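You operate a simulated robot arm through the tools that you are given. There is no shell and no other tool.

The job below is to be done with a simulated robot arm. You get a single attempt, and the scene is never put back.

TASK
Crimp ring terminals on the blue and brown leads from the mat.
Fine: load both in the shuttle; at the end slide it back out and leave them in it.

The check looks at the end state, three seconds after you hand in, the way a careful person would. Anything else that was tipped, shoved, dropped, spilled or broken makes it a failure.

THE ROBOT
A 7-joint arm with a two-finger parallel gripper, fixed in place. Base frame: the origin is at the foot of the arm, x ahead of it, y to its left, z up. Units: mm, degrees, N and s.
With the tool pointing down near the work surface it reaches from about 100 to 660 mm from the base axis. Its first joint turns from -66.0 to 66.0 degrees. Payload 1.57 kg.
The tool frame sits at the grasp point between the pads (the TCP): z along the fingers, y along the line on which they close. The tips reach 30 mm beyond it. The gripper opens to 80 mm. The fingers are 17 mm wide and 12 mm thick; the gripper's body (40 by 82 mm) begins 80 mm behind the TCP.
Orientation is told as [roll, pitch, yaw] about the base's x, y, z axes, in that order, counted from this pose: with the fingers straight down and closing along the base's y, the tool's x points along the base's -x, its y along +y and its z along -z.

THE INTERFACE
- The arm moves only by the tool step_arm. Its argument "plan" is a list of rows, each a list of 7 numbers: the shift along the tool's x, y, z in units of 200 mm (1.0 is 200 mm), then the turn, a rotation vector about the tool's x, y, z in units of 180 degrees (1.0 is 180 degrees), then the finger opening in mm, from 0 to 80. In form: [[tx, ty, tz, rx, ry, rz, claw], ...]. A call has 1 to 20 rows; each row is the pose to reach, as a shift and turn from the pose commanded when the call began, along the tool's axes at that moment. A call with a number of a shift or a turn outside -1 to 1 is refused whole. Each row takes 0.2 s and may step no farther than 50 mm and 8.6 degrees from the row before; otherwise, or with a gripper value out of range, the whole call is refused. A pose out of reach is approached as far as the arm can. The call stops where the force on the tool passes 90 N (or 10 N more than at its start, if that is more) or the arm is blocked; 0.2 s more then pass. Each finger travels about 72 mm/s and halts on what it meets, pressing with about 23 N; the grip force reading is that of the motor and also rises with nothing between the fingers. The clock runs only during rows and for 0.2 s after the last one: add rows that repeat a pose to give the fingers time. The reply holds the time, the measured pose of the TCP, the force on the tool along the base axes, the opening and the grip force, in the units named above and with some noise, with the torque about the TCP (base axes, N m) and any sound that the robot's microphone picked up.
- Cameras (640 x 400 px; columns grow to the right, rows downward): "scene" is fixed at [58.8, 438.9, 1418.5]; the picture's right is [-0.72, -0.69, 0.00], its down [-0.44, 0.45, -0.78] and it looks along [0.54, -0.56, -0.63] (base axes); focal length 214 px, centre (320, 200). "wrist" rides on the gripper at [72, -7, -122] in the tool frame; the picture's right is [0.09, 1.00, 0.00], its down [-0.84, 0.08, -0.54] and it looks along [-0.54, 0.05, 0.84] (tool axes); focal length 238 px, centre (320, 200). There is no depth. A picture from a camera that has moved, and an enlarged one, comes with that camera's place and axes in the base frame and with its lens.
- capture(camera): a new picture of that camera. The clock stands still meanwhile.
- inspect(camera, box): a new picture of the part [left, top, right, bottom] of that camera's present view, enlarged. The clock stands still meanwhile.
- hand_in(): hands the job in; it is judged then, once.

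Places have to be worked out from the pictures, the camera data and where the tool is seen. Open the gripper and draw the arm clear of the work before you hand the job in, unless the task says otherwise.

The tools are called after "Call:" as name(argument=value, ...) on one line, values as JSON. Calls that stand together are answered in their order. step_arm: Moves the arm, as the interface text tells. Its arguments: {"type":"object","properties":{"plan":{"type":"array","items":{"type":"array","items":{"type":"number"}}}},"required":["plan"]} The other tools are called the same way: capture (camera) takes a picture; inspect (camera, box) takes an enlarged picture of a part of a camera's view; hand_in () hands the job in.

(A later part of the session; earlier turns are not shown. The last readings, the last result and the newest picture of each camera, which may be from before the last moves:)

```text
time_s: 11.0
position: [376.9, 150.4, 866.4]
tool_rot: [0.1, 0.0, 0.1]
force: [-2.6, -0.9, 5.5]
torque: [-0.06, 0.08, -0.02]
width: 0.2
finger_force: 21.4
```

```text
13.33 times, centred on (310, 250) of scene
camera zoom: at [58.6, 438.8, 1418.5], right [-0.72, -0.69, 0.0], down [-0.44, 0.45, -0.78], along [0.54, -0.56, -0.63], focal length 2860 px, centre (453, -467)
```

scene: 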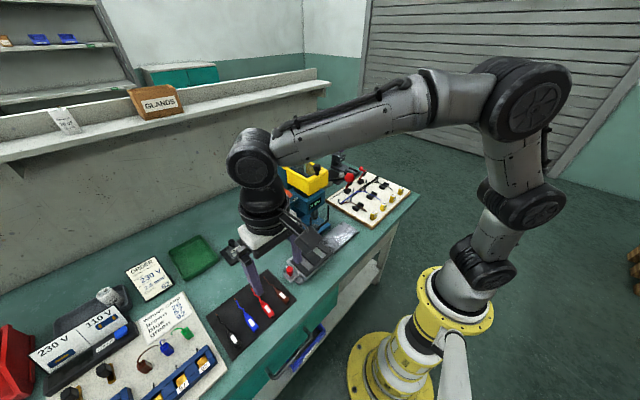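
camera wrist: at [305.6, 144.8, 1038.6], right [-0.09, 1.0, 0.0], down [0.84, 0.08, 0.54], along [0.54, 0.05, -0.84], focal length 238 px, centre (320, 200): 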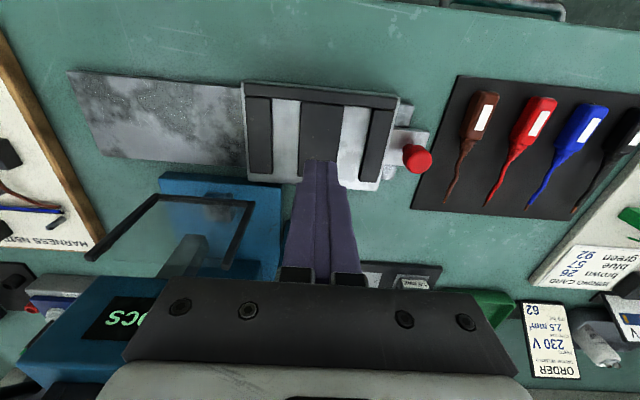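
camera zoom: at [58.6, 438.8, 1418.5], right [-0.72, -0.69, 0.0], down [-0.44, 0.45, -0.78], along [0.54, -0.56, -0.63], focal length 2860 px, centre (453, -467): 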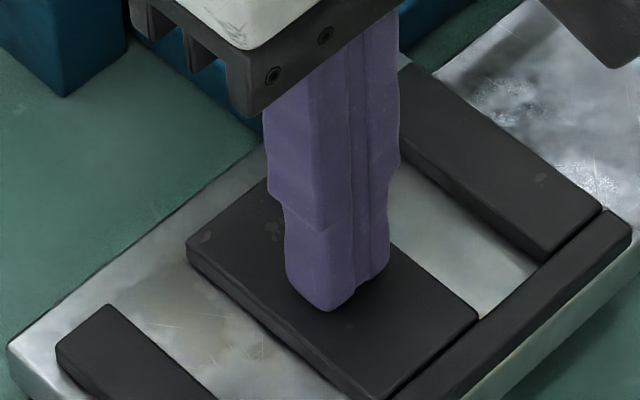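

Contact: the pad top is at about z≈836.5 (5.5 N at TCP 866.4), and the pad looks ≈6 mm thick, so slot floor ≈830.5. I lift off, and move above the brown lead's body with fingers partly open.

Call:
step_arm(plan=[[0, 0, -0.16, 0, 0, 0, 0], [0, 0, -0.32, 0, 0, 0, 0], [0.04, 0.18, -0.32, 0, 0, 0, 20], [0.08, 0.36, -0.32, 0, 0, 0, 36], [0.12, 0.54, -0.32, 0, 0, 0, 36], [0.16, 0.722, -0.32, 0, 0, 0, 36], [0.16, 0.722, -0.32, 0, 0, 0, 36]])

Call:
capture(camera="wrist")

Call:
inspect(camera="scene", box=[240, 250, 320, 320])

```text
time_s: 12.6
position: [346.1, 293.6, 929.3]
tool_rot: [0.0, 0.0, -0.1]
force: [0.5, -0.4, -0.3]
torque: [0.0, 0.02, 0.01]
width: 35.9
finger_force: 0.0
```

```text
taken
camera wrist: at [274.7, 287.6, 1051.0], right [-0.09, 1.0, 0.0], down [0.84, 0.08, 0.54], along [0.54, 0.05, -0.84], focal length 238 px, centre (320, 200)
```

wrist: 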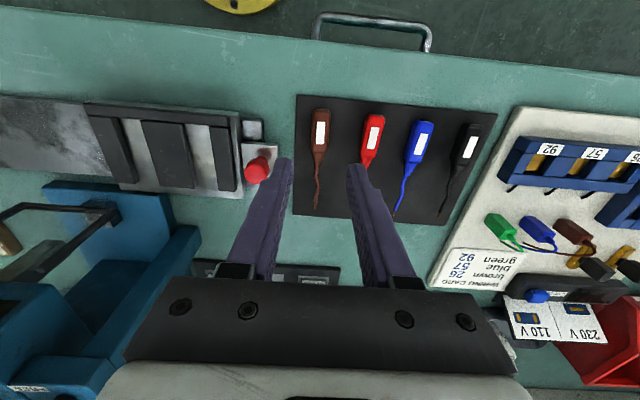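

```text
5.71 times, centred on (280, 285) of scene
camera zoom: at [58.7, 438.9, 1418.5], right [-0.72, -0.69, 0.0], down [-0.44, 0.45, -0.78], along [0.54, -0.56, -0.63], focal length 1226 px, centre (549, -286)
```

zoom: 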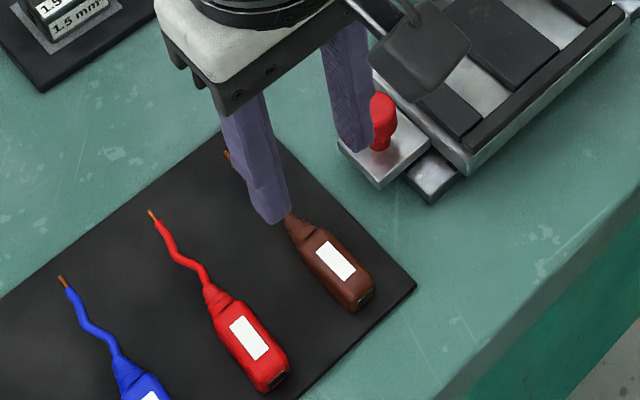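

I zoom in on the brown lead from here to confirm its centre line and yaw.

Call:
inspect(camera="wrist", box=[280, 90, 376, 150])

Call:
inspect(camera="wrist", box=[280, 150, 376, 225])

```text
6.67 times, centred on (328, 120) of wrist
camera zoom: at [274.7, 287.6, 1051.0], right [-0.09, 1.0, 0.0], down [0.84, 0.08, 0.54], along [0.54, 0.05, -0.84], focal length 1589 px, centre (267, 733)
```

zoom: 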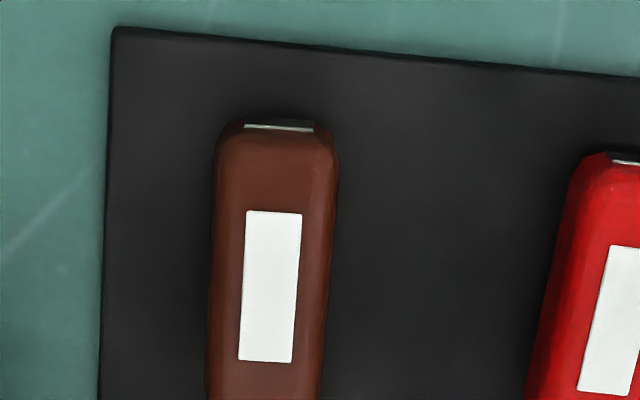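

```text
5.33 times, centred on (328, 188) of wrist
camera zoom: at [274.7, 287.6, 1051.0], right [-0.09, 1.0, 0.0], down [0.84, 0.08, 0.54], along [0.54, 0.05, -0.84], focal length 1271 px, centre (277, 267)
```

zoom: 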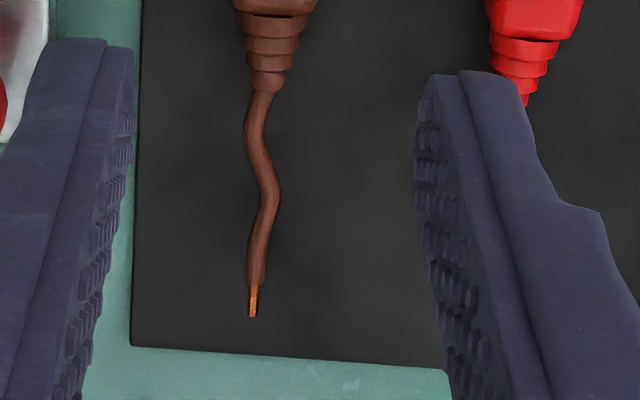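

Brown's body axis passes (345, 294.5) with about +2.5° yaw, length ≈118 mm. I yaw by 2.5° and descend with open fingers straddling the body to tips near z≈815.

Call:
step_arm(plan=[[0, 0.0045, 0.2, 0, 0, -0.0139, 36], [0, 0.0045, 0.36, 0, 0, -0.0139, 36], [0, 0.0045, 0.42, 0, 0, -0.0139, 36]])

Call:
inspect(camera="scene", box=[260, 265, 310, 310])

Call:
inspect(camera="wrist", box=[240, 80, 420, 200])

```text
time_s: 13.4
position: [346.9, 295.0, 845.4]
tool_rot: [-0.1, 0.0, 2.6]
force: [0.4, 0.0, -0.8]
torque: [-0.03, -0.02, 0.0]
width: 35.9
finger_force: 0.1
```

```text
8.89 times, centred on (285, 288) of scene
camera zoom: at [58.8, 438.9, 1418.5], right [-0.72, -0.69, 0.0], down [-0.44, 0.45, -0.78], along [0.54, -0.56, -0.63], focal length 1906 px, centre (631, -578)
```

zoom: 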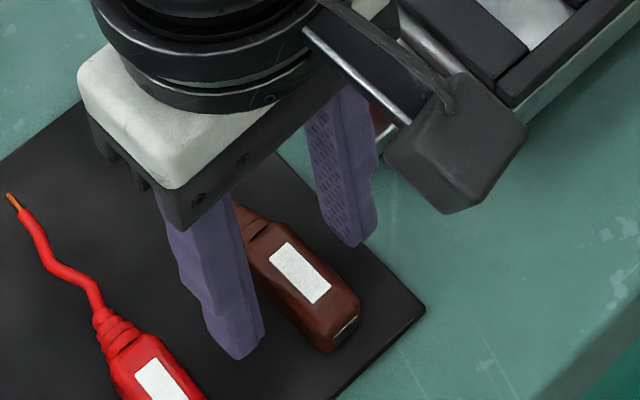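

```text
3.33 times, centred on (330, 140) of wrist
camera zoom: at [275.7, 285.8, 966.5], right [-0.14, 0.99, 0.0], down [0.83, 0.11, 0.54], along [0.54, 0.07, -0.84], focal length 794 px, centre (287, 400)
```

zoom: 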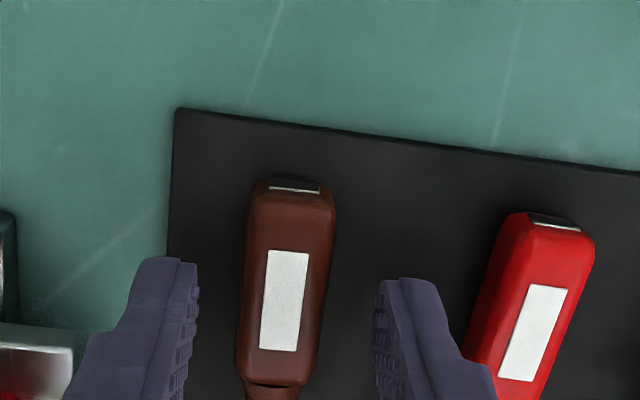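

Fingers straddle the body symmetrically. I creep down to find the mat surface.

Call:
step_arm(plan=[[0, 0, 0.0075, 0, 0, 0, 36], [0, 0, 0.015, 0, 0, 0, 36], [0, 0, 0.0225, 0, 0, 0, 36], [0, 0, 0.03, 0, 0, 0, 36]])

Call:
step_arm(plan=[[0, 0, 0.005, 0, 0, 0, 36], [0, 0, 0.01, 0, 0, 0, 36]])

```text
time_s: 14.4
position: [344.7, 295.3, 840.8]
tool_rot: [0.0, 0.0, 2.5]
force: [-0.3, -0.2, 0.0]
torque: [-0.06, -0.03, 0.02]
width: 36.2
finger_force: 0.1
```

```text
time_s: 15.0
position: [345.7, 295.1, 839.0]
tool_rot: [0.0, 0.0, 2.5]
force: [0.9, 0.4, 0.2]
torque: [0.02, -0.01, 0.03]
width: 35.8
finger_force: 0.2
```

No contact yet with tips at about z≈809; I continue with 1 mm steps.

Call:
step_arm(plan=[[0, 0, 0.005, 0, 0, 0, 36], [0, 0, 0.01, 0, 0, 0, 36]])

Call:
step_arm(plan=[[0, 0, 0.005, 0, 0, 0, 36], [0, 0, 0.01, 0, 0, 0, 36]])

Call:
inspect(camera="scene", box=[270, 275, 300, 300])

```text
time_s: 15.6
position: [344.4, 296.6, 837.1]
tool_rot: [0.1, 0.0, 2.5]
force: [0.1, -1.1, -0.2]
torque: [-0.03, -0.01, -0.01]
width: 35.9
finger_force: 0.1
```

```text
time_s: 16.2
position: [344.7, 295.5, 834.3]
tool_rot: [0.0, 0.0, 2.4]
force: [0.3, -0.6, -1.1]
torque: [0.0, -0.02, -0.02]
width: 35.7
finger_force: 0.0
```

```text
16.00 times, centred on (285, 288) of scene
camera zoom: at [58.8, 438.9, 1418.5], right [-0.72, -0.69, 0.0], down [-0.44, 0.45, -0.78], along [0.54, -0.56, -0.63], focal length 3432 px, centre (880, -1200)
```

zoom: 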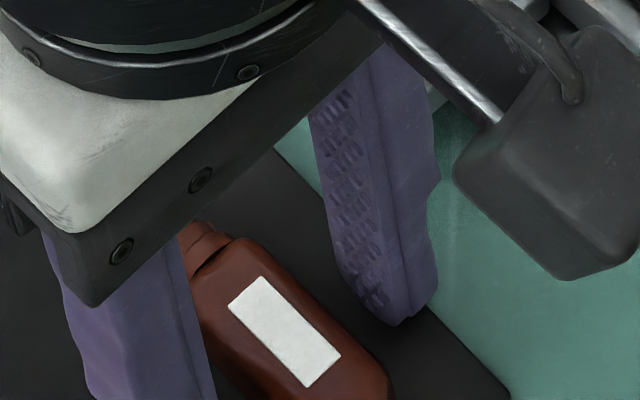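

Still free at tips ≈804; I step 1 mm at a time further.

Call:
step_arm(plan=[[0, 0, 0.005, 0, 0, 0, 36]])

Call:
step_arm(plan=[[0, 0, 0.005, 0, 0, 0, 36]])

```text
time_s: 16.6
position: [344.4, 295.8, 833.8]
tool_rot: [0.0, 0.0, 2.5]
force: [-3.2, -0.2, 6.2]
torque: [-0.13, 0.1, -0.01]
width: 35.9
finger_force: 0.0
```

```text
time_s: 17.0
position: [344.3, 296.1, 834.0]
tool_rot: [0.1, -0.1, 2.5]
force: [-8.1, -2.4, 19.4]
torque: [-0.45, 0.33, -0.08]
width: 37.3
finger_force: 0.6
```

Contact: mat top ≈803.8 (TCP 833.8). The slot pads stand ~6 mm over the slot floor, so I raise so that tips are ~8 mm above the mat and then close on the upper part of the body.

Call:
step_arm(plan=[[0, 0, -0.048, 0, 0, 0, 36], [0, 0, -0.048, 0, 0, 0, 36]])

Call:
step_arm(plan=[[0, 0, 0, 0, 0, 0, 24], [0, 0, 0, 0, 0, 0, 12], [0, 0, 0, 0, 0, 0, 8], [0, 0, 0, 0, 0, 0, 8]])

Call:
inspect(camera="wrist", box=[240, 80, 420, 230])

Call:
inspect(camera="scene", box=[260, 265, 310, 310])

```text
time_s: 17.6
position: [344.4, 296.4, 840.4]
tool_rot: [0.1, 0.1, 2.6]
force: [0.0, -0.9, -0.9]
torque: [0.01, 0.01, -0.04]
width: 35.9
finger_force: 0.1
```

```text
time_s: 18.6
position: [344.5, 295.3, 840.3]
tool_rot: [0.0, 0.0, 2.5]
force: [-0.1, -0.9, 0.1]
torque: [-0.03, -0.02, -0.02]
width: 16.8
finger_force: 23.0
```

```text
2.67 times, centred on (330, 155) of wrist
camera zoom: at [273.0, 286.1, 962.4], right [-0.14, 0.99, 0.0], down [0.83, 0.11, 0.54], along [0.54, 0.07, -0.84], focal length 636 px, centre (293, 320)
```

zoom: 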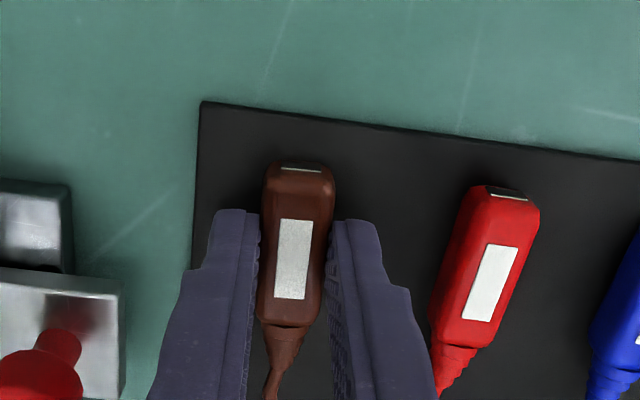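

```text
8.89 times, centred on (285, 288) of scene
camera zoom: at [58.8, 438.9, 1418.5], right [-0.72, -0.69, 0.0], down [-0.44, 0.45, -0.78], along [0.54, -0.56, -0.63], focal length 1906 px, centre (631, -578)
```

zoom: 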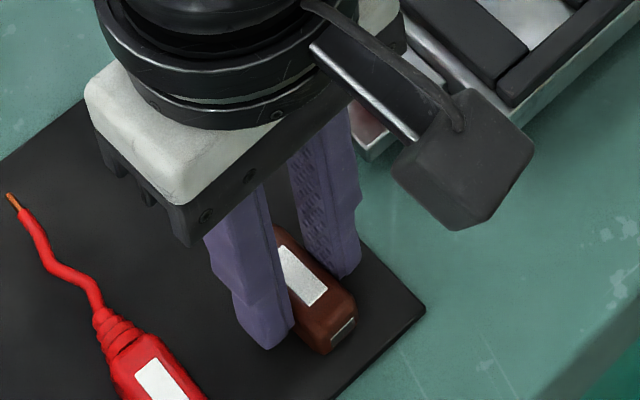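

Gripped at 16.8 mm opening. I lift to z≈930 and square the yaw, then check the hold.

Call:
step_arm(plan=[[0, 0, -0.05, 0, 0, 0, 8], [0, 0, -0.2, 0, 0, 0, 8], [0, 0, -0.4, 0, 0, 0.007, 8], [0, 0, -0.5, 0, 0, 0.0139, 8]])

Call:
capture(camera="wrist")

Call:
inspect(camera="scene", box=[250, 230, 310, 285])

```text
time_s: 19.6
position: [343.2, 293.8, 941.6]
tool_rot: [0.0, 0.1, 0.0]
force: [0.2, 0.5, -0.5]
torque: [0.02, -0.02, -0.01]
width: 16.7
finger_force: 22.7
```

```text
taken
camera wrist: at [272.7, 287.8, 1063.1], right [-0.09, 1.0, 0.0], down [0.84, 0.08, 0.54], along [0.54, 0.05, -0.84], focal length 238 px, centre (320, 200)
```

wrist: 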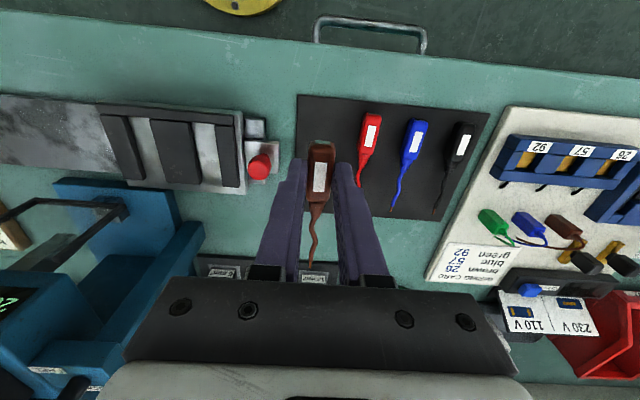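

```text
7.27 times, centred on (280, 258) of scene
camera zoom: at [58.8, 438.9, 1418.5], right [-0.72, -0.69, 0.0], down [-0.44, 0.45, -0.78], along [0.54, -0.56, -0.63], focal length 1560 px, centre (611, -218)
```

zoom: 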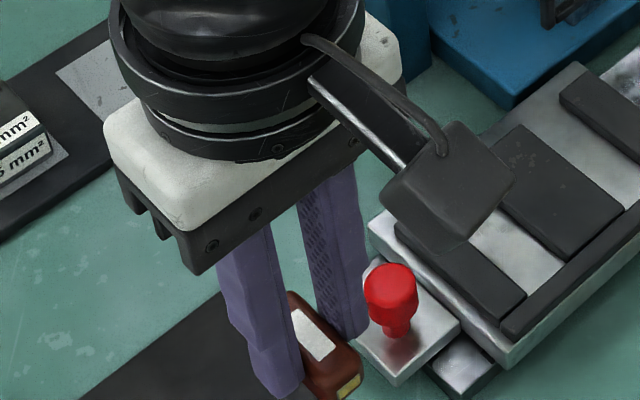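

The lead is held level. I zoom to measure its tail and tip relative to the TCP.

Call:
inspect(camera="wrist", box=[270, 130, 370, 280])

```text
2.67 times, centred on (320, 205) of wrist
camera zoom: at [272.7, 287.8, 1063.1], right [-0.09, 1.0, 0.0], down [0.84, 0.08, 0.54], along [0.54, 0.05, -0.84], focal length 636 px, centre (320, 187)
```

zoom: 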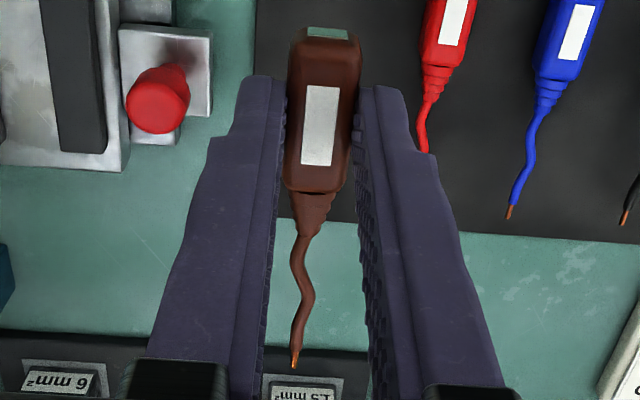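

The tail is ≈20.5 mm behind and the tip ≈99.5 mm ahead of the TCP. I carry brown at height to above slot A (TCP target x≈366, y≈121) so that the tail ends just inside the stop bar.

Call:
step_arm(plan=[[-0.0275, -0.2175, 0, 0, 0, 0, 8], [-0.055, -0.435, 0, 0, 0, 0, 8], [-0.0825, -0.6525, 0, 0, 0, 0, 8], [-0.11, -0.87, 0, 0, 0, 0, 8], [-0.11, -0.87, 0.18, 0, 0, 0, 8], [-0.11, -0.87, 0.25, 0, 0, 0, 8]])

Call:
capture(camera="wrist")

Call:
inspect(camera="wrist", box=[250, 60, 410, 170])

Call:
inspect(camera="scene", box=[280, 210, 350, 270])

```text
time_s: 21.0
position: [364.7, 120.5, 891.8]
tool_rot: [-0.1, 0.1, 0.2]
force: [-0.3, -0.3, -0.3]
torque: [0.01, 0.02, -0.01]
width: 16.8
finger_force: 22.5
```

```text
taken
camera wrist: at [294.1, 114.6, 1013.4], right [-0.09, 1.0, 0.0], down [0.84, 0.08, 0.54], along [0.54, 0.05, -0.84], focal length 238 px, centre (320, 200)
```

wrist: 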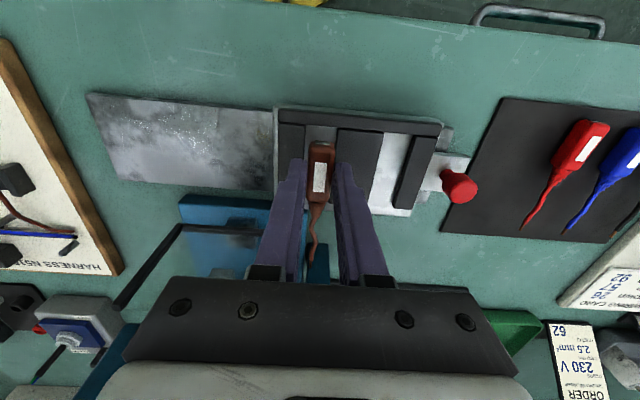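

```text
3.64 times, centred on (330, 115) of wrist
camera zoom: at [294.1, 114.6, 1013.4], right [-0.09, 1.0, 0.0], down [0.84, 0.08, 0.54], along [0.54, 0.05, -0.84], focal length 867 px, centre (284, 509)
```

zoom: 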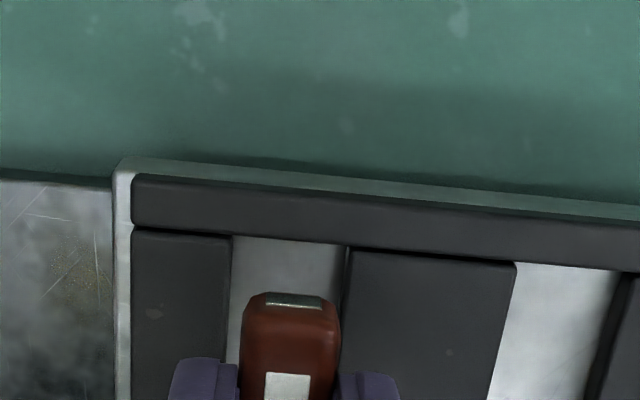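

```text
6.67 times, centred on (315, 240) of scene
camera zoom: at [58.8, 438.9, 1418.5], right [-0.72, -0.69, 0.0], down [-0.44, 0.45, -0.78], along [0.54, -0.56, -0.63], focal length 1430 px, centre (353, -67)
```

zoom: 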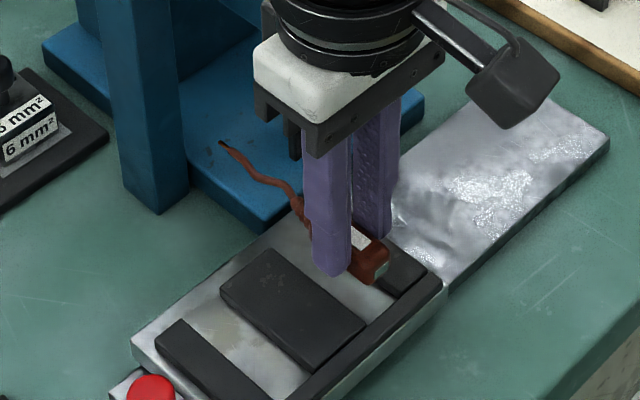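

The body is centred in slot A (slot 108.7–132.3, body centre ≈120.6), with the tail about 1.3 mm inside the bar. I add 1 mm in +x for margin and lower to just above the slot floor.

Call:
step_arm(plan=[[-0.005, 0, 0.05, 0, 0, 0, 8], [-0.005, 0, 0.09, 0, 0, 0, 8], [-0.005, 0, 0.108, 0, 0, 0, 8]])

Call:
inspect(camera="wrist", box=[250, 80, 410, 280])

Call:
inspect(camera="scene", box=[295, 220, 335, 260])

```text
time_s: 21.8
position: [367.0, 120.8, 870.6]
tool_rot: [0.0, 0.0, 0.0]
force: [0.1, -0.6, -0.2]
torque: [0.05, 0.0, 0.02]
width: 16.6
finger_force: 23.4
```

```text
2.00 times, centred on (330, 180) of wrist
camera zoom: at [295.8, 114.4, 991.4], right [-0.09, 1.0, 0.0], down [0.84, 0.08, 0.54], along [0.54, 0.05, -0.84], focal length 477 px, centre (300, 240)
```

zoom: 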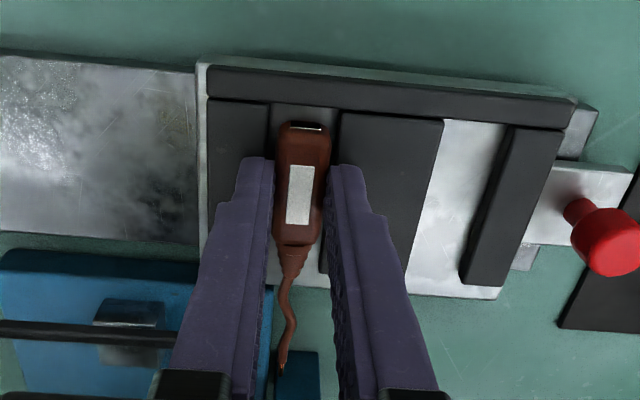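

```text
10.00 times, centred on (315, 240) of scene
camera zoom: at [58.8, 438.9, 1418.5], right [-0.72, -0.69, 0.0], down [-0.44, 0.45, -0.78], along [0.54, -0.56, -0.63], focal length 2145 px, centre (370, -200)
```

zoom: 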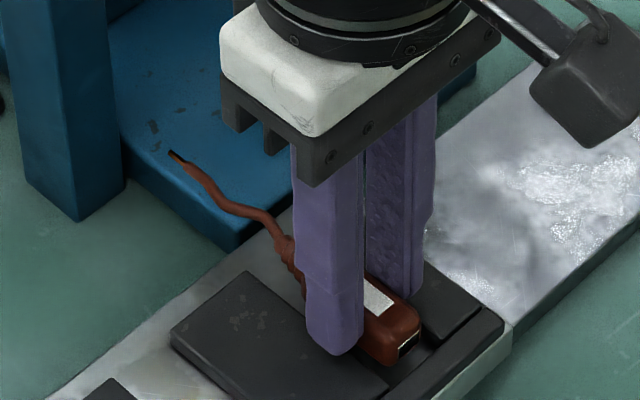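

The lead is aligned within the slot with roughly 3 mm to go. I lower in 1 mm steps until light contact.

Call:
step_arm(plan=[[0, 0, 0.005, 0, 0, 0, 8], [0, 0, 0.01, 0, 0, 0, 8]])

Call:
step_arm(plan=[[0, 0, 0.005, 0, 0, 0, 8]])

```text
time_s: 22.4
position: [367.6, 119.8, 867.8]
tool_rot: [0.0, 0.0, 0.0]
force: [0.0, -0.5, -0.6]
torque: [-0.01, 0.01, 0.01]
width: 16.7
finger_force: 23.2
```

```text
time_s: 22.8
position: [368.1, 120.6, 866.9]
tool_rot: [0.0, 0.0, 0.0]
force: [0.8, -0.2, -0.5]
torque: [0.04, -0.01, -0.01]
width: 16.8
finger_force: 23.0
```

Still no contact at TCP 866.9, so the lead is at or just above the floor. One more 0.7 mm step.

Call:
step_arm(plan=[[0, 0, 0.0035, 0, 0, 0, 8]])

Call:
inspect(camera="wrist", box=[280, 90, 380, 160])

Call:
inspect(camera="scene", box=[300, 235, 330, 260])

```text
time_s: 23.2
position: [368.5, 120.4, 866.2]
tool_rot: [-0.1, 0.1, 0.0]
force: [-0.4, -0.5, -0.4]
torque: [-0.02, 0.03, -0.03]
width: 16.8
finger_force: 22.7
```

```text
5.71 times, centred on (330, 125) of wrist
camera zoom: at [295.9, 114.9, 987.1], right [-0.09, 1.0, 0.0], down [0.84, 0.08, 0.54], along [0.54, 0.05, -0.84], focal length 1362 px, centre (263, 629)
```

zoom: 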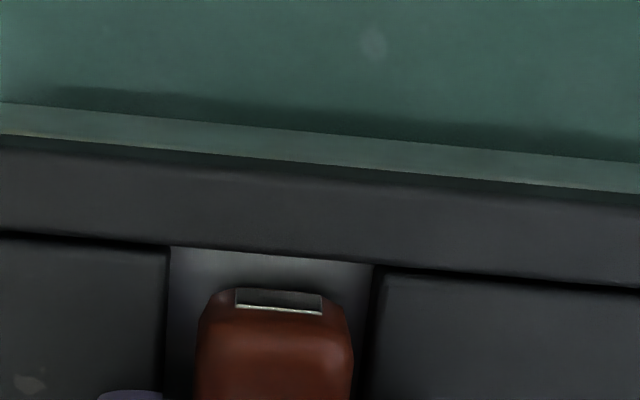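

```text
16.00 times, centred on (315, 248) of scene
camera zoom: at [58.8, 438.9, 1418.5], right [-0.72, -0.69, 0.0], down [-0.44, 0.45, -0.78], along [0.54, -0.56, -0.63], focal length 3432 px, centre (400, -560)
```

zoom: 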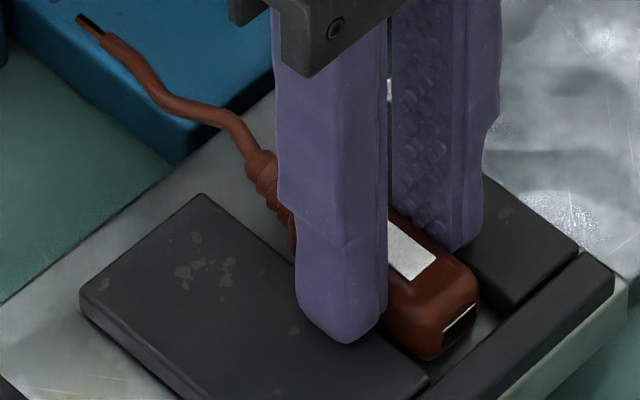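

The tail is ≈3 mm short of the stop bar. While still held I slide it back 2.2 mm toward the bar, then release by opening slowly.

Call:
step_arm(plan=[[0.005, 0, 0, 0, 0, 0, 8], [0.011, 0, 0, 0, 0, 0, 8], [0.011, 0, 0, 0, 0, 0, 8]])

Call:
step_arm(plan=[[0, 0, 0, 0, 0, 0, 20], [0, 0, 0, 0, 0, 0, 26], [0, 0, 0, 0, 0, 0, 30], [0, 0, 0, 0, 0, 0, 30]])

Call:
inspect(camera="wrist", box=[250, 80, 410, 280])

Call:
inspect(camera="scene", box=[295, 220, 335, 260])

```text
time_s: 24.0
position: [365.3, 122.1, 866.3]
tool_rot: [-0.1, -0.2, 0.1]
force: [1.1, -1.1, 0.2]
torque: [-0.07, 0.0, 0.01]
width: 16.8
finger_force: 22.9
```

```text
time_s: 25.0
position: [366.0, 120.8, 866.0]
tool_rot: [0.0, -0.1, -0.1]
force: [-1.2, -1.4, 5.4]
torque: [0.01, 0.06, 0.06]
width: 29.5
finger_force: 0.1
```

```text
2.00 times, centred on (330, 180) of wrist
camera zoom: at [293.4, 114.7, 987.0], right [-0.09, 1.0, 0.0], down [0.84, 0.08, 0.54], along [0.54, 0.05, -0.84], focal length 477 px, centre (300, 240)
```

zoom: 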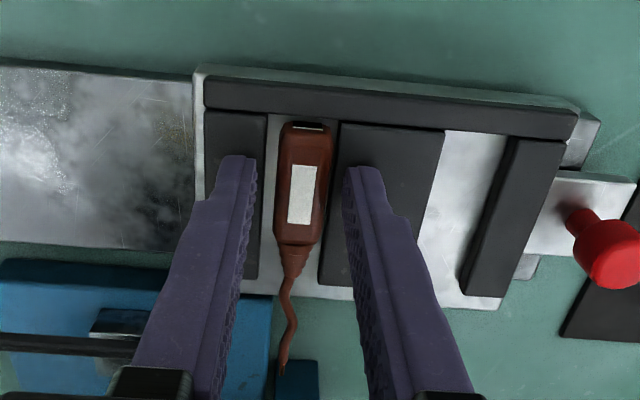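

```text
10.00 times, centred on (315, 240) of scene
camera zoom: at [58.7, 438.8, 1418.5], right [-0.72, -0.69, 0.0], down [-0.44, 0.45, -0.78], along [0.54, -0.56, -0.63], focal length 2145 px, centre (370, -200)
```

zoom: 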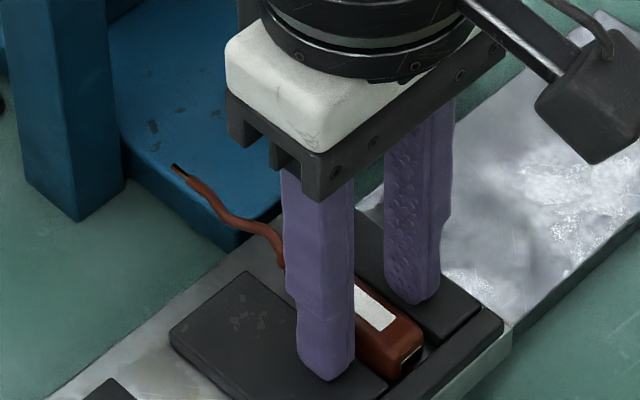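

Brown rests in slot A. I raise straight up and travel to above the blue lead.

Call:
step_arm(plan=[[0, 0, -0.1, 0, 0, 0, 30], [0, 0, -0.34, 0, 0, 0, 30], [0.02, 0.2, -0.36, 0, 0, 0, 36], [0.04, 0.44, -0.36, 0, 0, 0, 36], [0.06, 0.68, -0.36, 0, 0, 0, 36], [0.08, 0.92, -0.36, 0, 0, 0, 36]])

Call:
step_arm(plan=[[0.01, 0.22, 0, 0, 0, 0, 36], [0.02, 0.44, 0, 0, 0, 0, 36], [0.02, 0.44, 0, 0, 0, 0, 36]])

Call:
capture(camera="wrist")

Call:
inspect(camera="wrist", box=[280, 85, 376, 150])

Call:
inspect(camera="wrist", box=[280, 150, 376, 225])

Call:
inspect(camera="scene", box=[280, 190, 360, 270])

```text
time_s: 26.4
position: [349.2, 304.9, 937.6]
tool_rot: [0.0, 0.0, 0.0]
force: [-0.1, 0.1, 0.2]
torque: [0.01, -0.03, 0.0]
width: 36.1
finger_force: 0.0
```

```text
time_s: 27.2
position: [344.6, 393.8, 938.0]
tool_rot: [0.0, 0.1, 0.0]
force: [-0.5, -0.7, -0.6]
torque: [-0.02, 0.02, -0.01]
width: 36.2
finger_force: 0.1
```

```text
taken
camera wrist: at [274.2, 388.7, 1060.0], right [-0.09, 1.0, 0.0], down [0.84, 0.08, 0.54], along [0.54, 0.05, -0.84], focal length 238 px, centre (320, 200)
```

wrist: 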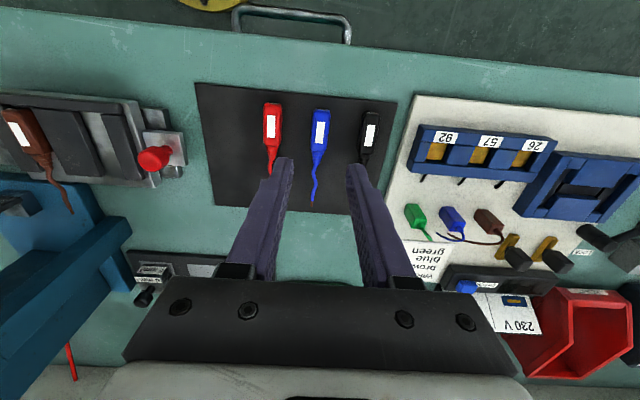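

```text
6.15 times, centred on (328, 118) of wrist
camera zoom: at [274.2, 388.7, 1060.0], right [-0.09, 1.0, 0.0], down [0.84, 0.08, 0.54], along [0.54, 0.05, -0.84], focal length 1467 px, centre (271, 708)
```

zoom: 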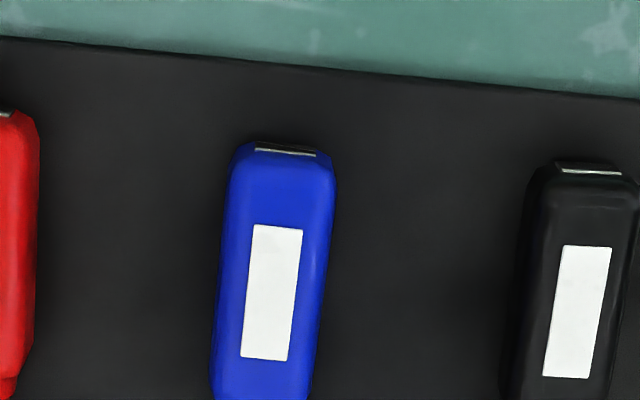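

```text
5.33 times, centred on (328, 188) of wrist
camera zoom: at [274.2, 388.7, 1060.0], right [-0.09, 1.0, 0.0], down [0.84, 0.08, 0.54], along [0.54, 0.05, -0.84], focal length 1271 px, centre (277, 267)
```

zoom: 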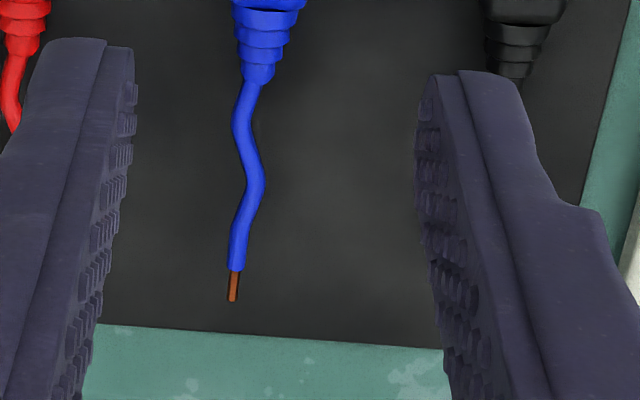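

```text
5.00 times, centred on (320, 230) of scene
camera zoom: at [58.7, 438.9, 1418.5], right [-0.72, -0.69, 0.0], down [-0.44, 0.45, -0.78], along [0.54, -0.56, -0.63], focal length 1072 px, centre (320, 50)
```

zoom: 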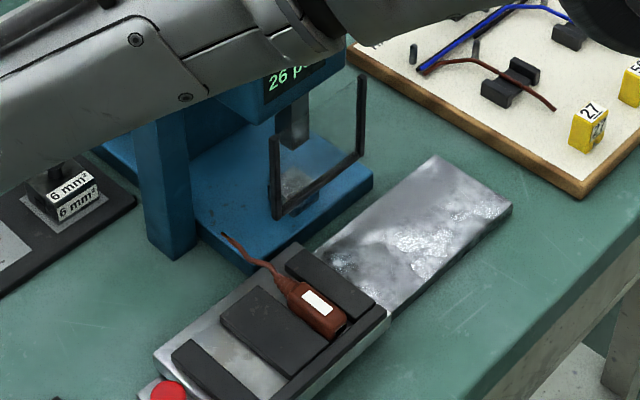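

Blue's axis is at y≈395.6 with ~0° yaw and tail at x≈325; the fingers are centred on it. I descend to tips ≈7 mm above the mat.

Call:
step_arm(plan=[[0, 0.001, 0.2, 0, 0, 0, 36], [0, 0.002, 0.4, 0, 0, 0, 36], [0, 0.002, 0.46, 0, 0, 0, 36], [0, 0.002, 0.484, 0, 0, 0, 36]])

Call:
inspect(camera="wrist", box=[240, 80, 420, 230])

Call:
inspect(camera="scene", box=[230, 290, 280, 330])

```text
time_s: 28.2
position: [346.0, 391.6, 841.9]
tool_rot: [0.0, 0.1, 0.0]
force: [0.0, -0.4, 0.7]
torque: [0.01, -0.01, -0.03]
width: 36.3
finger_force: 0.0
```

```text
2.67 times, centred on (330, 155) of wrist
camera zoom: at [274.2, 386.6, 962.6], right [-0.09, 1.0, 0.0], down [0.84, 0.08, 0.54], along [0.54, 0.05, -0.84], focal length 636 px, centre (293, 320)
```

zoom: 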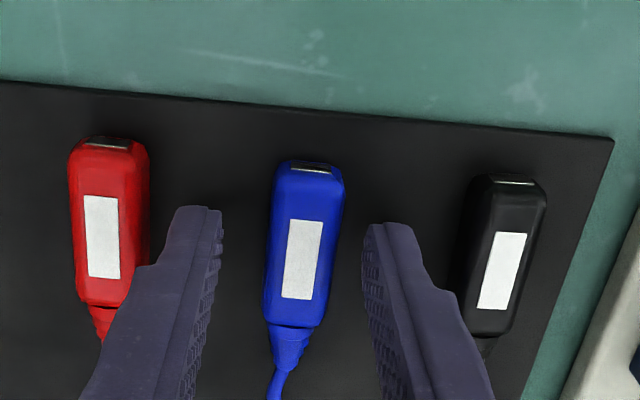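

```text
10.00 times, centred on (255, 310) of scene
camera zoom: at [58.8, 438.9, 1418.5], right [-0.72, -0.69, 0.0], down [-0.44, 0.45, -0.78], along [0.54, -0.56, -0.63], focal length 2145 px, centre (970, -900)
```

zoom: 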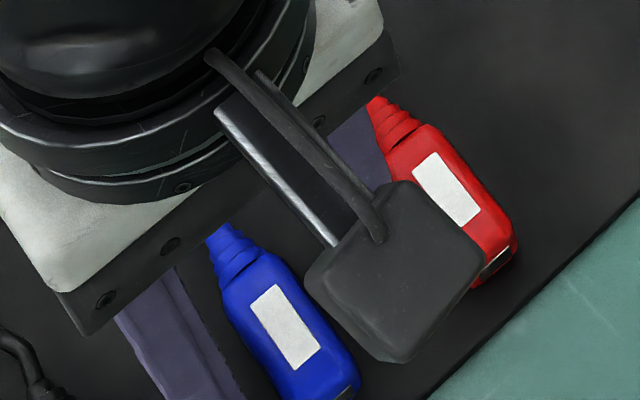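

The body appears ≈2.8 mm toward +y of the gripper's centre. I shift +y by 2.8 mm, then close.

Call:
step_arm(plan=[[0, 0.007, 0, 0, 0, 0, 36], [0, 0.014, 0.002, 0, 0, 0, 36], [0, 0.014, 0.002, 0, 0, 0, 36]])

Call:
inspect(camera="wrist", box=[240, 80, 420, 230])

```text
time_s: 29.0
position: [344.9, 396.3, 842.0]
tool_rot: [0.0, 0.0, 0.1]
force: [0.5, 0.3, 0.7]
torque: [0.0, -0.02, 0.0]
width: 36.1
finger_force: 0.0
```

```text
2.67 times, centred on (330, 155) of wrist
camera zoom: at [273.4, 389.5, 962.2], right [-0.09, 1.0, 0.0], down [0.84, 0.08, 0.54], along [0.54, 0.05, -0.84], focal length 636 px, centre (293, 320)
```

zoom: 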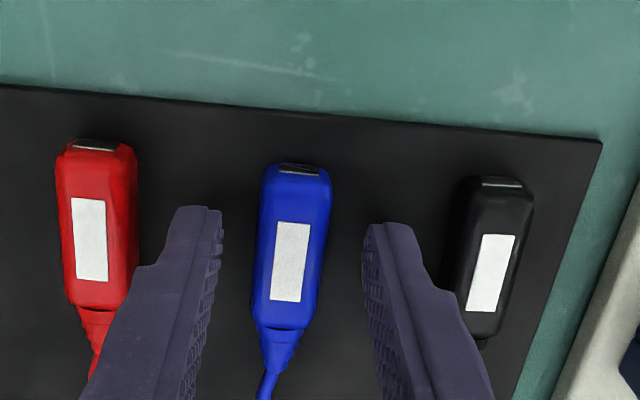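

Now centred. I close on the blue body.

Call:
step_arm(plan=[[0, 0, 0, 0, 0, 0, 24], [0, 0, 0, 0, 0, 0, 12], [0, 0, 0, 0, 0, 0, 8], [0, 0, 0, 0, 0, 0, 8]])

Call:
step_arm(plan=[[0, 0, -0.05, 0, 0, 0, 8], [0, 0, -0.2, 0, 0, 0, 8], [0, 0, -0.4, 0, 0, 0, 8], [0, 0, -0.5, 0, 0, 0, 8]])

Call:
inspect(camera="wrist", box=[270, 130, 370, 280])

Call:
inspect(camera="scene", box=[210, 240, 310, 340])

```text
time_s: 30.0
position: [344.6, 395.6, 839.9]
tool_rot: [0.0, 0.1, 0.1]
force: [-0.3, -0.6, 0.8]
torque: [-0.03, -0.02, 0.0]
width: 16.8
finger_force: 23.1
```

```text
time_s: 31.0
position: [344.4, 396.2, 941.8]
tool_rot: [0.0, 0.0, 0.0]
force: [-0.7, -0.7, 0.6]
torque: [-0.03, 0.02, -0.04]
width: 16.8
finger_force: 23.6
```

```text
2.67 times, centred on (320, 205) of wrist
camera zoom: at [274.2, 390.2, 1062.9], right [-0.09, 1.0, 0.0], down [0.84, 0.08, 0.54], along [0.54, 0.05, -0.84], focal length 636 px, centre (320, 187)
```

zoom: 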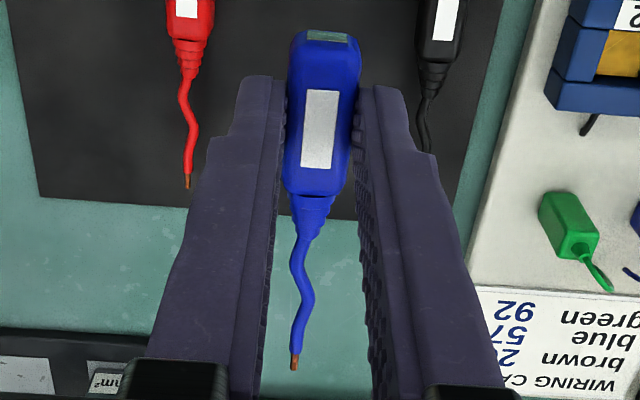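

```text
4.00 times, centred on (260, 290) of scene
camera zoom: at [58.8, 438.9, 1418.5], right [-0.72, -0.69, 0.0], down [-0.44, 0.45, -0.78], along [0.54, -0.56, -0.63], focal length 858 px, centre (560, -160)
```

zoom: 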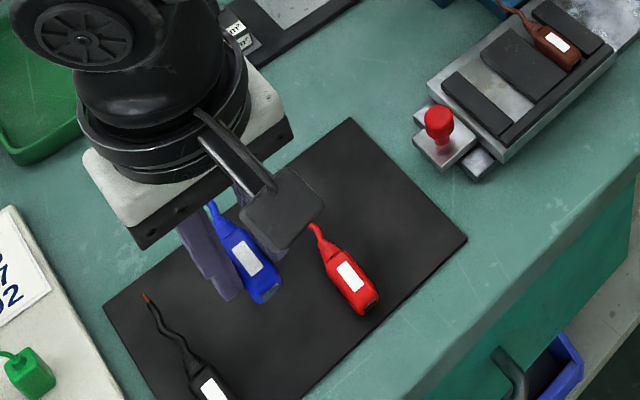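

Blue is held like brown was. I carry it at height to above slot B (y≈179.7), then lower partway and check alignment.

Call:
step_arm(plan=[[-0.02, -0.22, 0, 0, 0, 0, 8], [-0.04, -0.44, 0, 0, 0, 0, 8], [-0.06, -0.66, 0, 0, 0, 0, 8], [-0.08, -0.88, 0, 0, 0, 0, 8]])

Call:
step_arm(plan=[[-0.03, -0.2, 0, 0, 0, 0, 8], [-0.03, -0.2, 0.15, 0, 0, 0, 8], [-0.03, -0.2, 0.25, 0, 0, 0, 8], [-0.03, -0.2, 0.25, 0, 0, 0, 8]])

Call:
capture(camera="wrist")

Call:
inspect(camera="wrist", box=[250, 60, 410, 170])

```text
time_s: 32.0
position: [360.0, 220.6, 941.2]
tool_rot: [-0.1, 0.0, 0.1]
force: [0.8, 0.5, -0.3]
torque: [0.0, -0.01, 0.0]
width: 16.7
finger_force: 23.1
```

```text
time_s: 33.0
position: [365.5, 180.3, 891.5]
tool_rot: [0.0, 0.0, 0.1]
force: [-0.5, -0.3, -0.1]
torque: [-0.01, 0.0, 0.01]
width: 17.0
finger_force: 22.3
```

```text
taken
camera wrist: at [295.2, 173.8, 1012.1], right [-0.09, 1.0, 0.0], down [0.84, 0.08, 0.54], along [0.54, 0.05, -0.84], focal length 238 px, centre (320, 200)
```

wrist: 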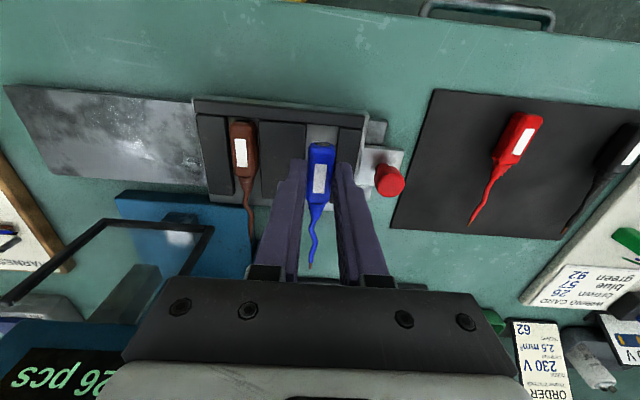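

```text
3.64 times, centred on (330, 115) of wrist
camera zoom: at [295.2, 173.8, 1012.1], right [-0.09, 1.0, 0.0], down [0.84, 0.08, 0.54], along [0.54, 0.05, -0.84], focal length 867 px, centre (284, 509)
```

zoom: 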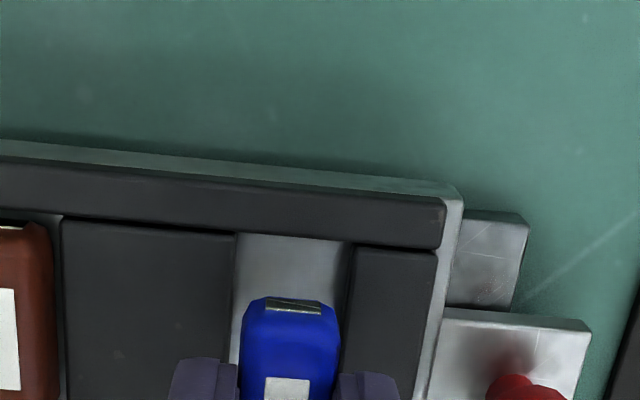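

Blue is within 1 mm of slot B's centre with tail ≈3 mm clear of the bar. I nudge +0.6 mm in y and lower.

Call:
step_arm(plan=[[0, 0.003, 0.05, 0, 0, 0, 8], [0, 0.003, 0.09, 0, 0, 0, 8], [0, 0.003, 0.108, 0, 0, 0, 8]])

Call:
inspect(camera="wrist", box=[230, 80, 430, 280])

Call:
step_arm(plan=[[0, 0, 0.005, 0, 0, 0, 8], [0, 0, 0.01, 0, 0, 0, 8]])

```text
time_s: 33.8
position: [365.1, 181.8, 869.2]
tool_rot: [0.0, 0.0, 0.1]
force: [-0.3, -0.6, -0.1]
torque: [0.02, -0.01, 0.01]
width: 16.8
finger_force: 22.9
```

```text
2.00 times, centred on (330, 180) of wrist
camera zoom: at [294.6, 174.9, 990.6], right [-0.09, 1.0, 0.0], down [0.84, 0.08, 0.54], along [0.54, 0.05, -0.84], focal length 477 px, centre (300, 240)
```

zoom: 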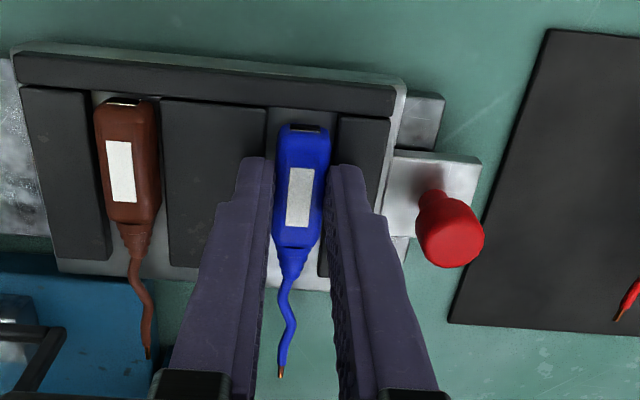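

```text
time_s: 34.4
position: [367.7, 180.0, 867.9]
tool_rot: [0.0, -0.1, 0.1]
force: [-0.4, 0.6, 0.2]
torque: [-0.03, 0.04, 0.03]
width: 16.6
finger_force: 23.0
```

No contact force yet at TCP ≈868; I go down another 1 mm and then slide 2 mm back toward the bar.

Call:
step_arm(plan=[[0, 0, 0.005, 0, 0, 0, 8]])

Call:
inspect(camera="wrist", box=[280, 90, 380, 160])

```text
time_s: 34.8
position: [367.3, 181.1, 867.7]
tool_rot: [0.0, 0.0, 0.1]
force: [-0.2, -0.1, -0.7]
torque: [-0.01, -0.01, 0.02]
width: 16.9
finger_force: 22.7
```

```text
5.71 times, centred on (330, 125) of wrist
camera zoom: at [295.3, 174.3, 988.1], right [-0.09, 1.0, 0.0], down [0.84, 0.08, 0.54], along [0.54, 0.05, -0.84], focal length 1362 px, centre (263, 629)
```

zoom: 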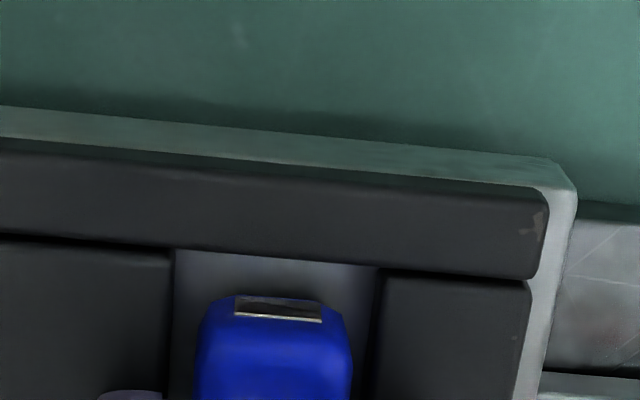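

The gap to the bar is about 3.3 mm. I slide back 2.6 mm, then lower a last 0.5 mm and release.

Call:
step_arm(plan=[[0.006, 0, 0, 0, 0, 0, 8], [0.013, 0, 0, 0, 0, 0, 8], [0.013, 0, 0.0025, 0, 0, 0, 8]])

Call:
step_arm(plan=[[0, 0, 0, 0, 0, 0, 20], [0, 0, 0, 0, 0, 0, 26], [0, 0, 0, 0, 0, 0, 30], [0, 0, 0, 0, 0, 0, 30]])

Call:
inspect(camera="wrist", box=[200, 80, 430, 280])

```text
time_s: 35.6
position: [363.0, 180.7, 865.9]
tool_rot: [0.0, 0.0, 0.0]
force: [-1.3, -0.1, 2.4]
torque: [-0.05, 0.03, -0.03]
width: 17.0
finger_force: 22.7
```

```text
time_s: 36.6
position: [365.1, 181.4, 866.0]
tool_rot: [0.1, -0.1, 0.1]
force: [-0.1, 2.1, 2.4]
torque: [0.0, 0.03, 0.01]
width: 28.7
finger_force: 0.1
```

```text
2.00 times, centred on (315, 180) of wrist
camera zoom: at [293.0, 174.4, 987.0], right [-0.09, 1.0, 0.0], down [0.84, 0.08, 0.54], along [0.54, 0.05, -0.84], focal length 477 px, centre (330, 240)
```

zoom: 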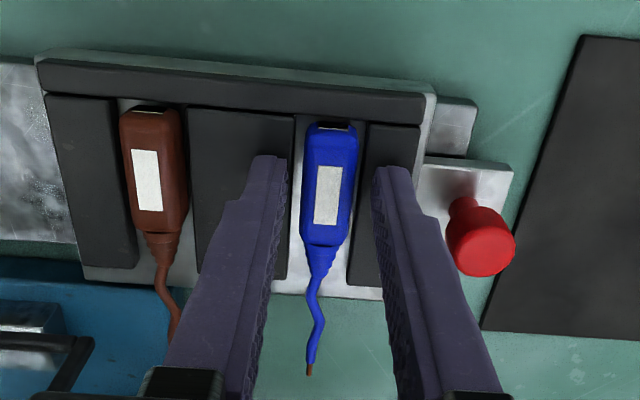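

Both leads are loaded. I lift straight up and review both leads and the path under the guard.

Call:
step_arm(plan=[[0, 0, -0.05, 0, 0, 0, 30], [0, 0, -0.25, 0, 0, 0, 30], [0.1, 0, -0.45, 0, 0, 0, 30], [0.3, 0.1, -0.5, 0, 0, 0, 30]])

Call:
capture(camera="wrist")

Call:
inspect(camera="wrist", box=[140, 100, 320, 240])

Call:
inspect(camera="scene", box=[270, 190, 350, 280])

```text
time_s: 37.6
position: [302.9, 198.9, 964.3]
tool_rot: [0.0, 0.0, 0.0]
force: [-0.8, 0.5, 0.4]
torque: [-0.02, 0.02, -0.02]
width: 29.8
finger_force: 0.1
```

```text
taken
camera wrist: at [232.4, 193.0, 1085.8], right [-0.09, 1.0, 0.0], down [0.84, 0.08, 0.54], along [0.54, 0.05, -0.84], focal length 238 px, centre (320, 200)
```

wrist: 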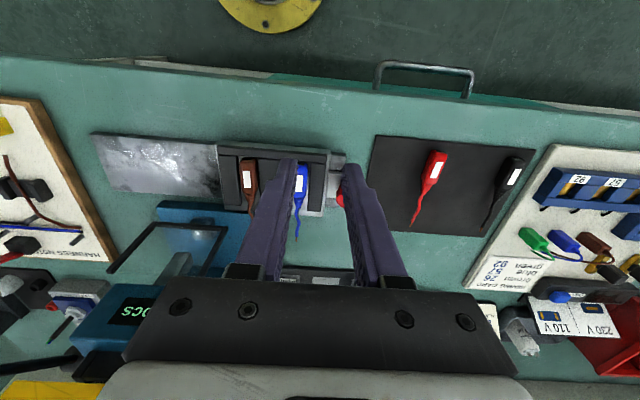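

```text
2.86 times, centred on (230, 170) of wrist
camera zoom: at [232.4, 193.0, 1085.8], right [-0.09, 1.0, 0.0], down [0.84, 0.08, 0.54], along [0.54, 0.05, -0.84], focal length 681 px, centre (577, 286)
```

zoom: 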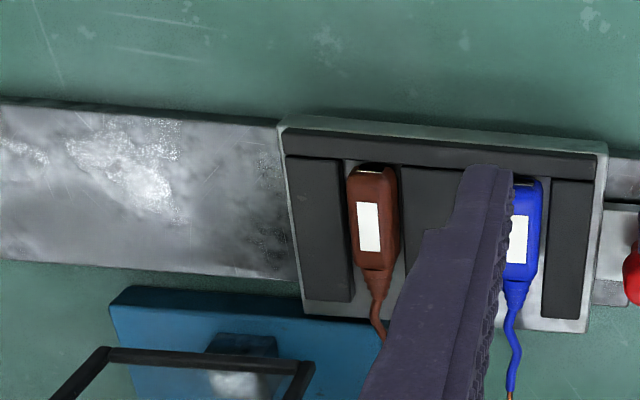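

```text
4.44 times, centred on (310, 235) of scene
camera zoom: at [58.8, 438.9, 1418.5], right [-0.72, -0.69, 0.0], down [-0.44, 0.45, -0.78], along [0.54, -0.56, -0.63], focal length 953 px, centre (364, 44)
```

zoom: 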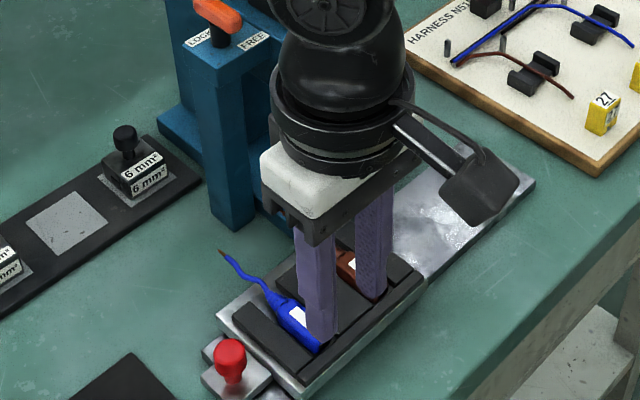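

Both leads sit in their slots with wires out over the far side. Before sliding, I check the orange LOCK/FREE handle again closely, since I want to be sure of its state.

Call:
inspect(camera="scene", box=[270, 182, 300, 202])

Call:
inspect(camera="scene", box=[260, 180, 310, 250])

```text
16.00 times, centred on (285, 192) of scene
camera zoom: at [58.8, 438.9, 1418.5], right [-0.72, -0.69, 0.0], down [-0.44, 0.45, -0.78], along [0.54, -0.56, -0.63], focal length 3432 px, centre (880, 328)
```

zoom: 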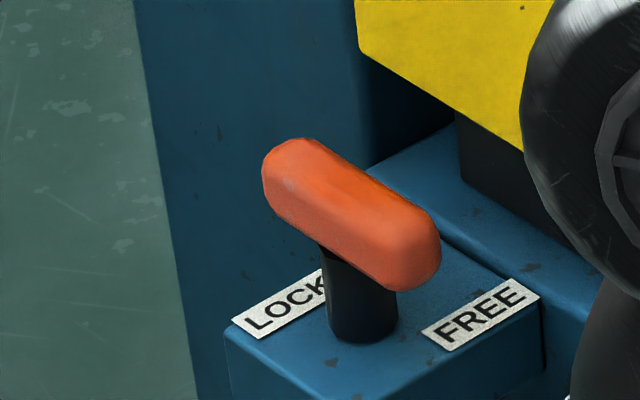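

```text
5.71 times, centred on (285, 215) of scene
camera zoom: at [58.8, 438.9, 1418.5], right [-0.72, -0.69, 0.0], down [-0.44, 0.45, -0.78], along [0.54, -0.56, -0.63], focal length 1226 px, centre (520, 114)
```

zoom: 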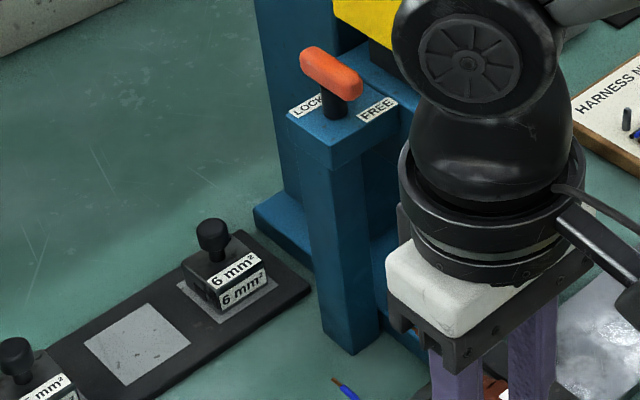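

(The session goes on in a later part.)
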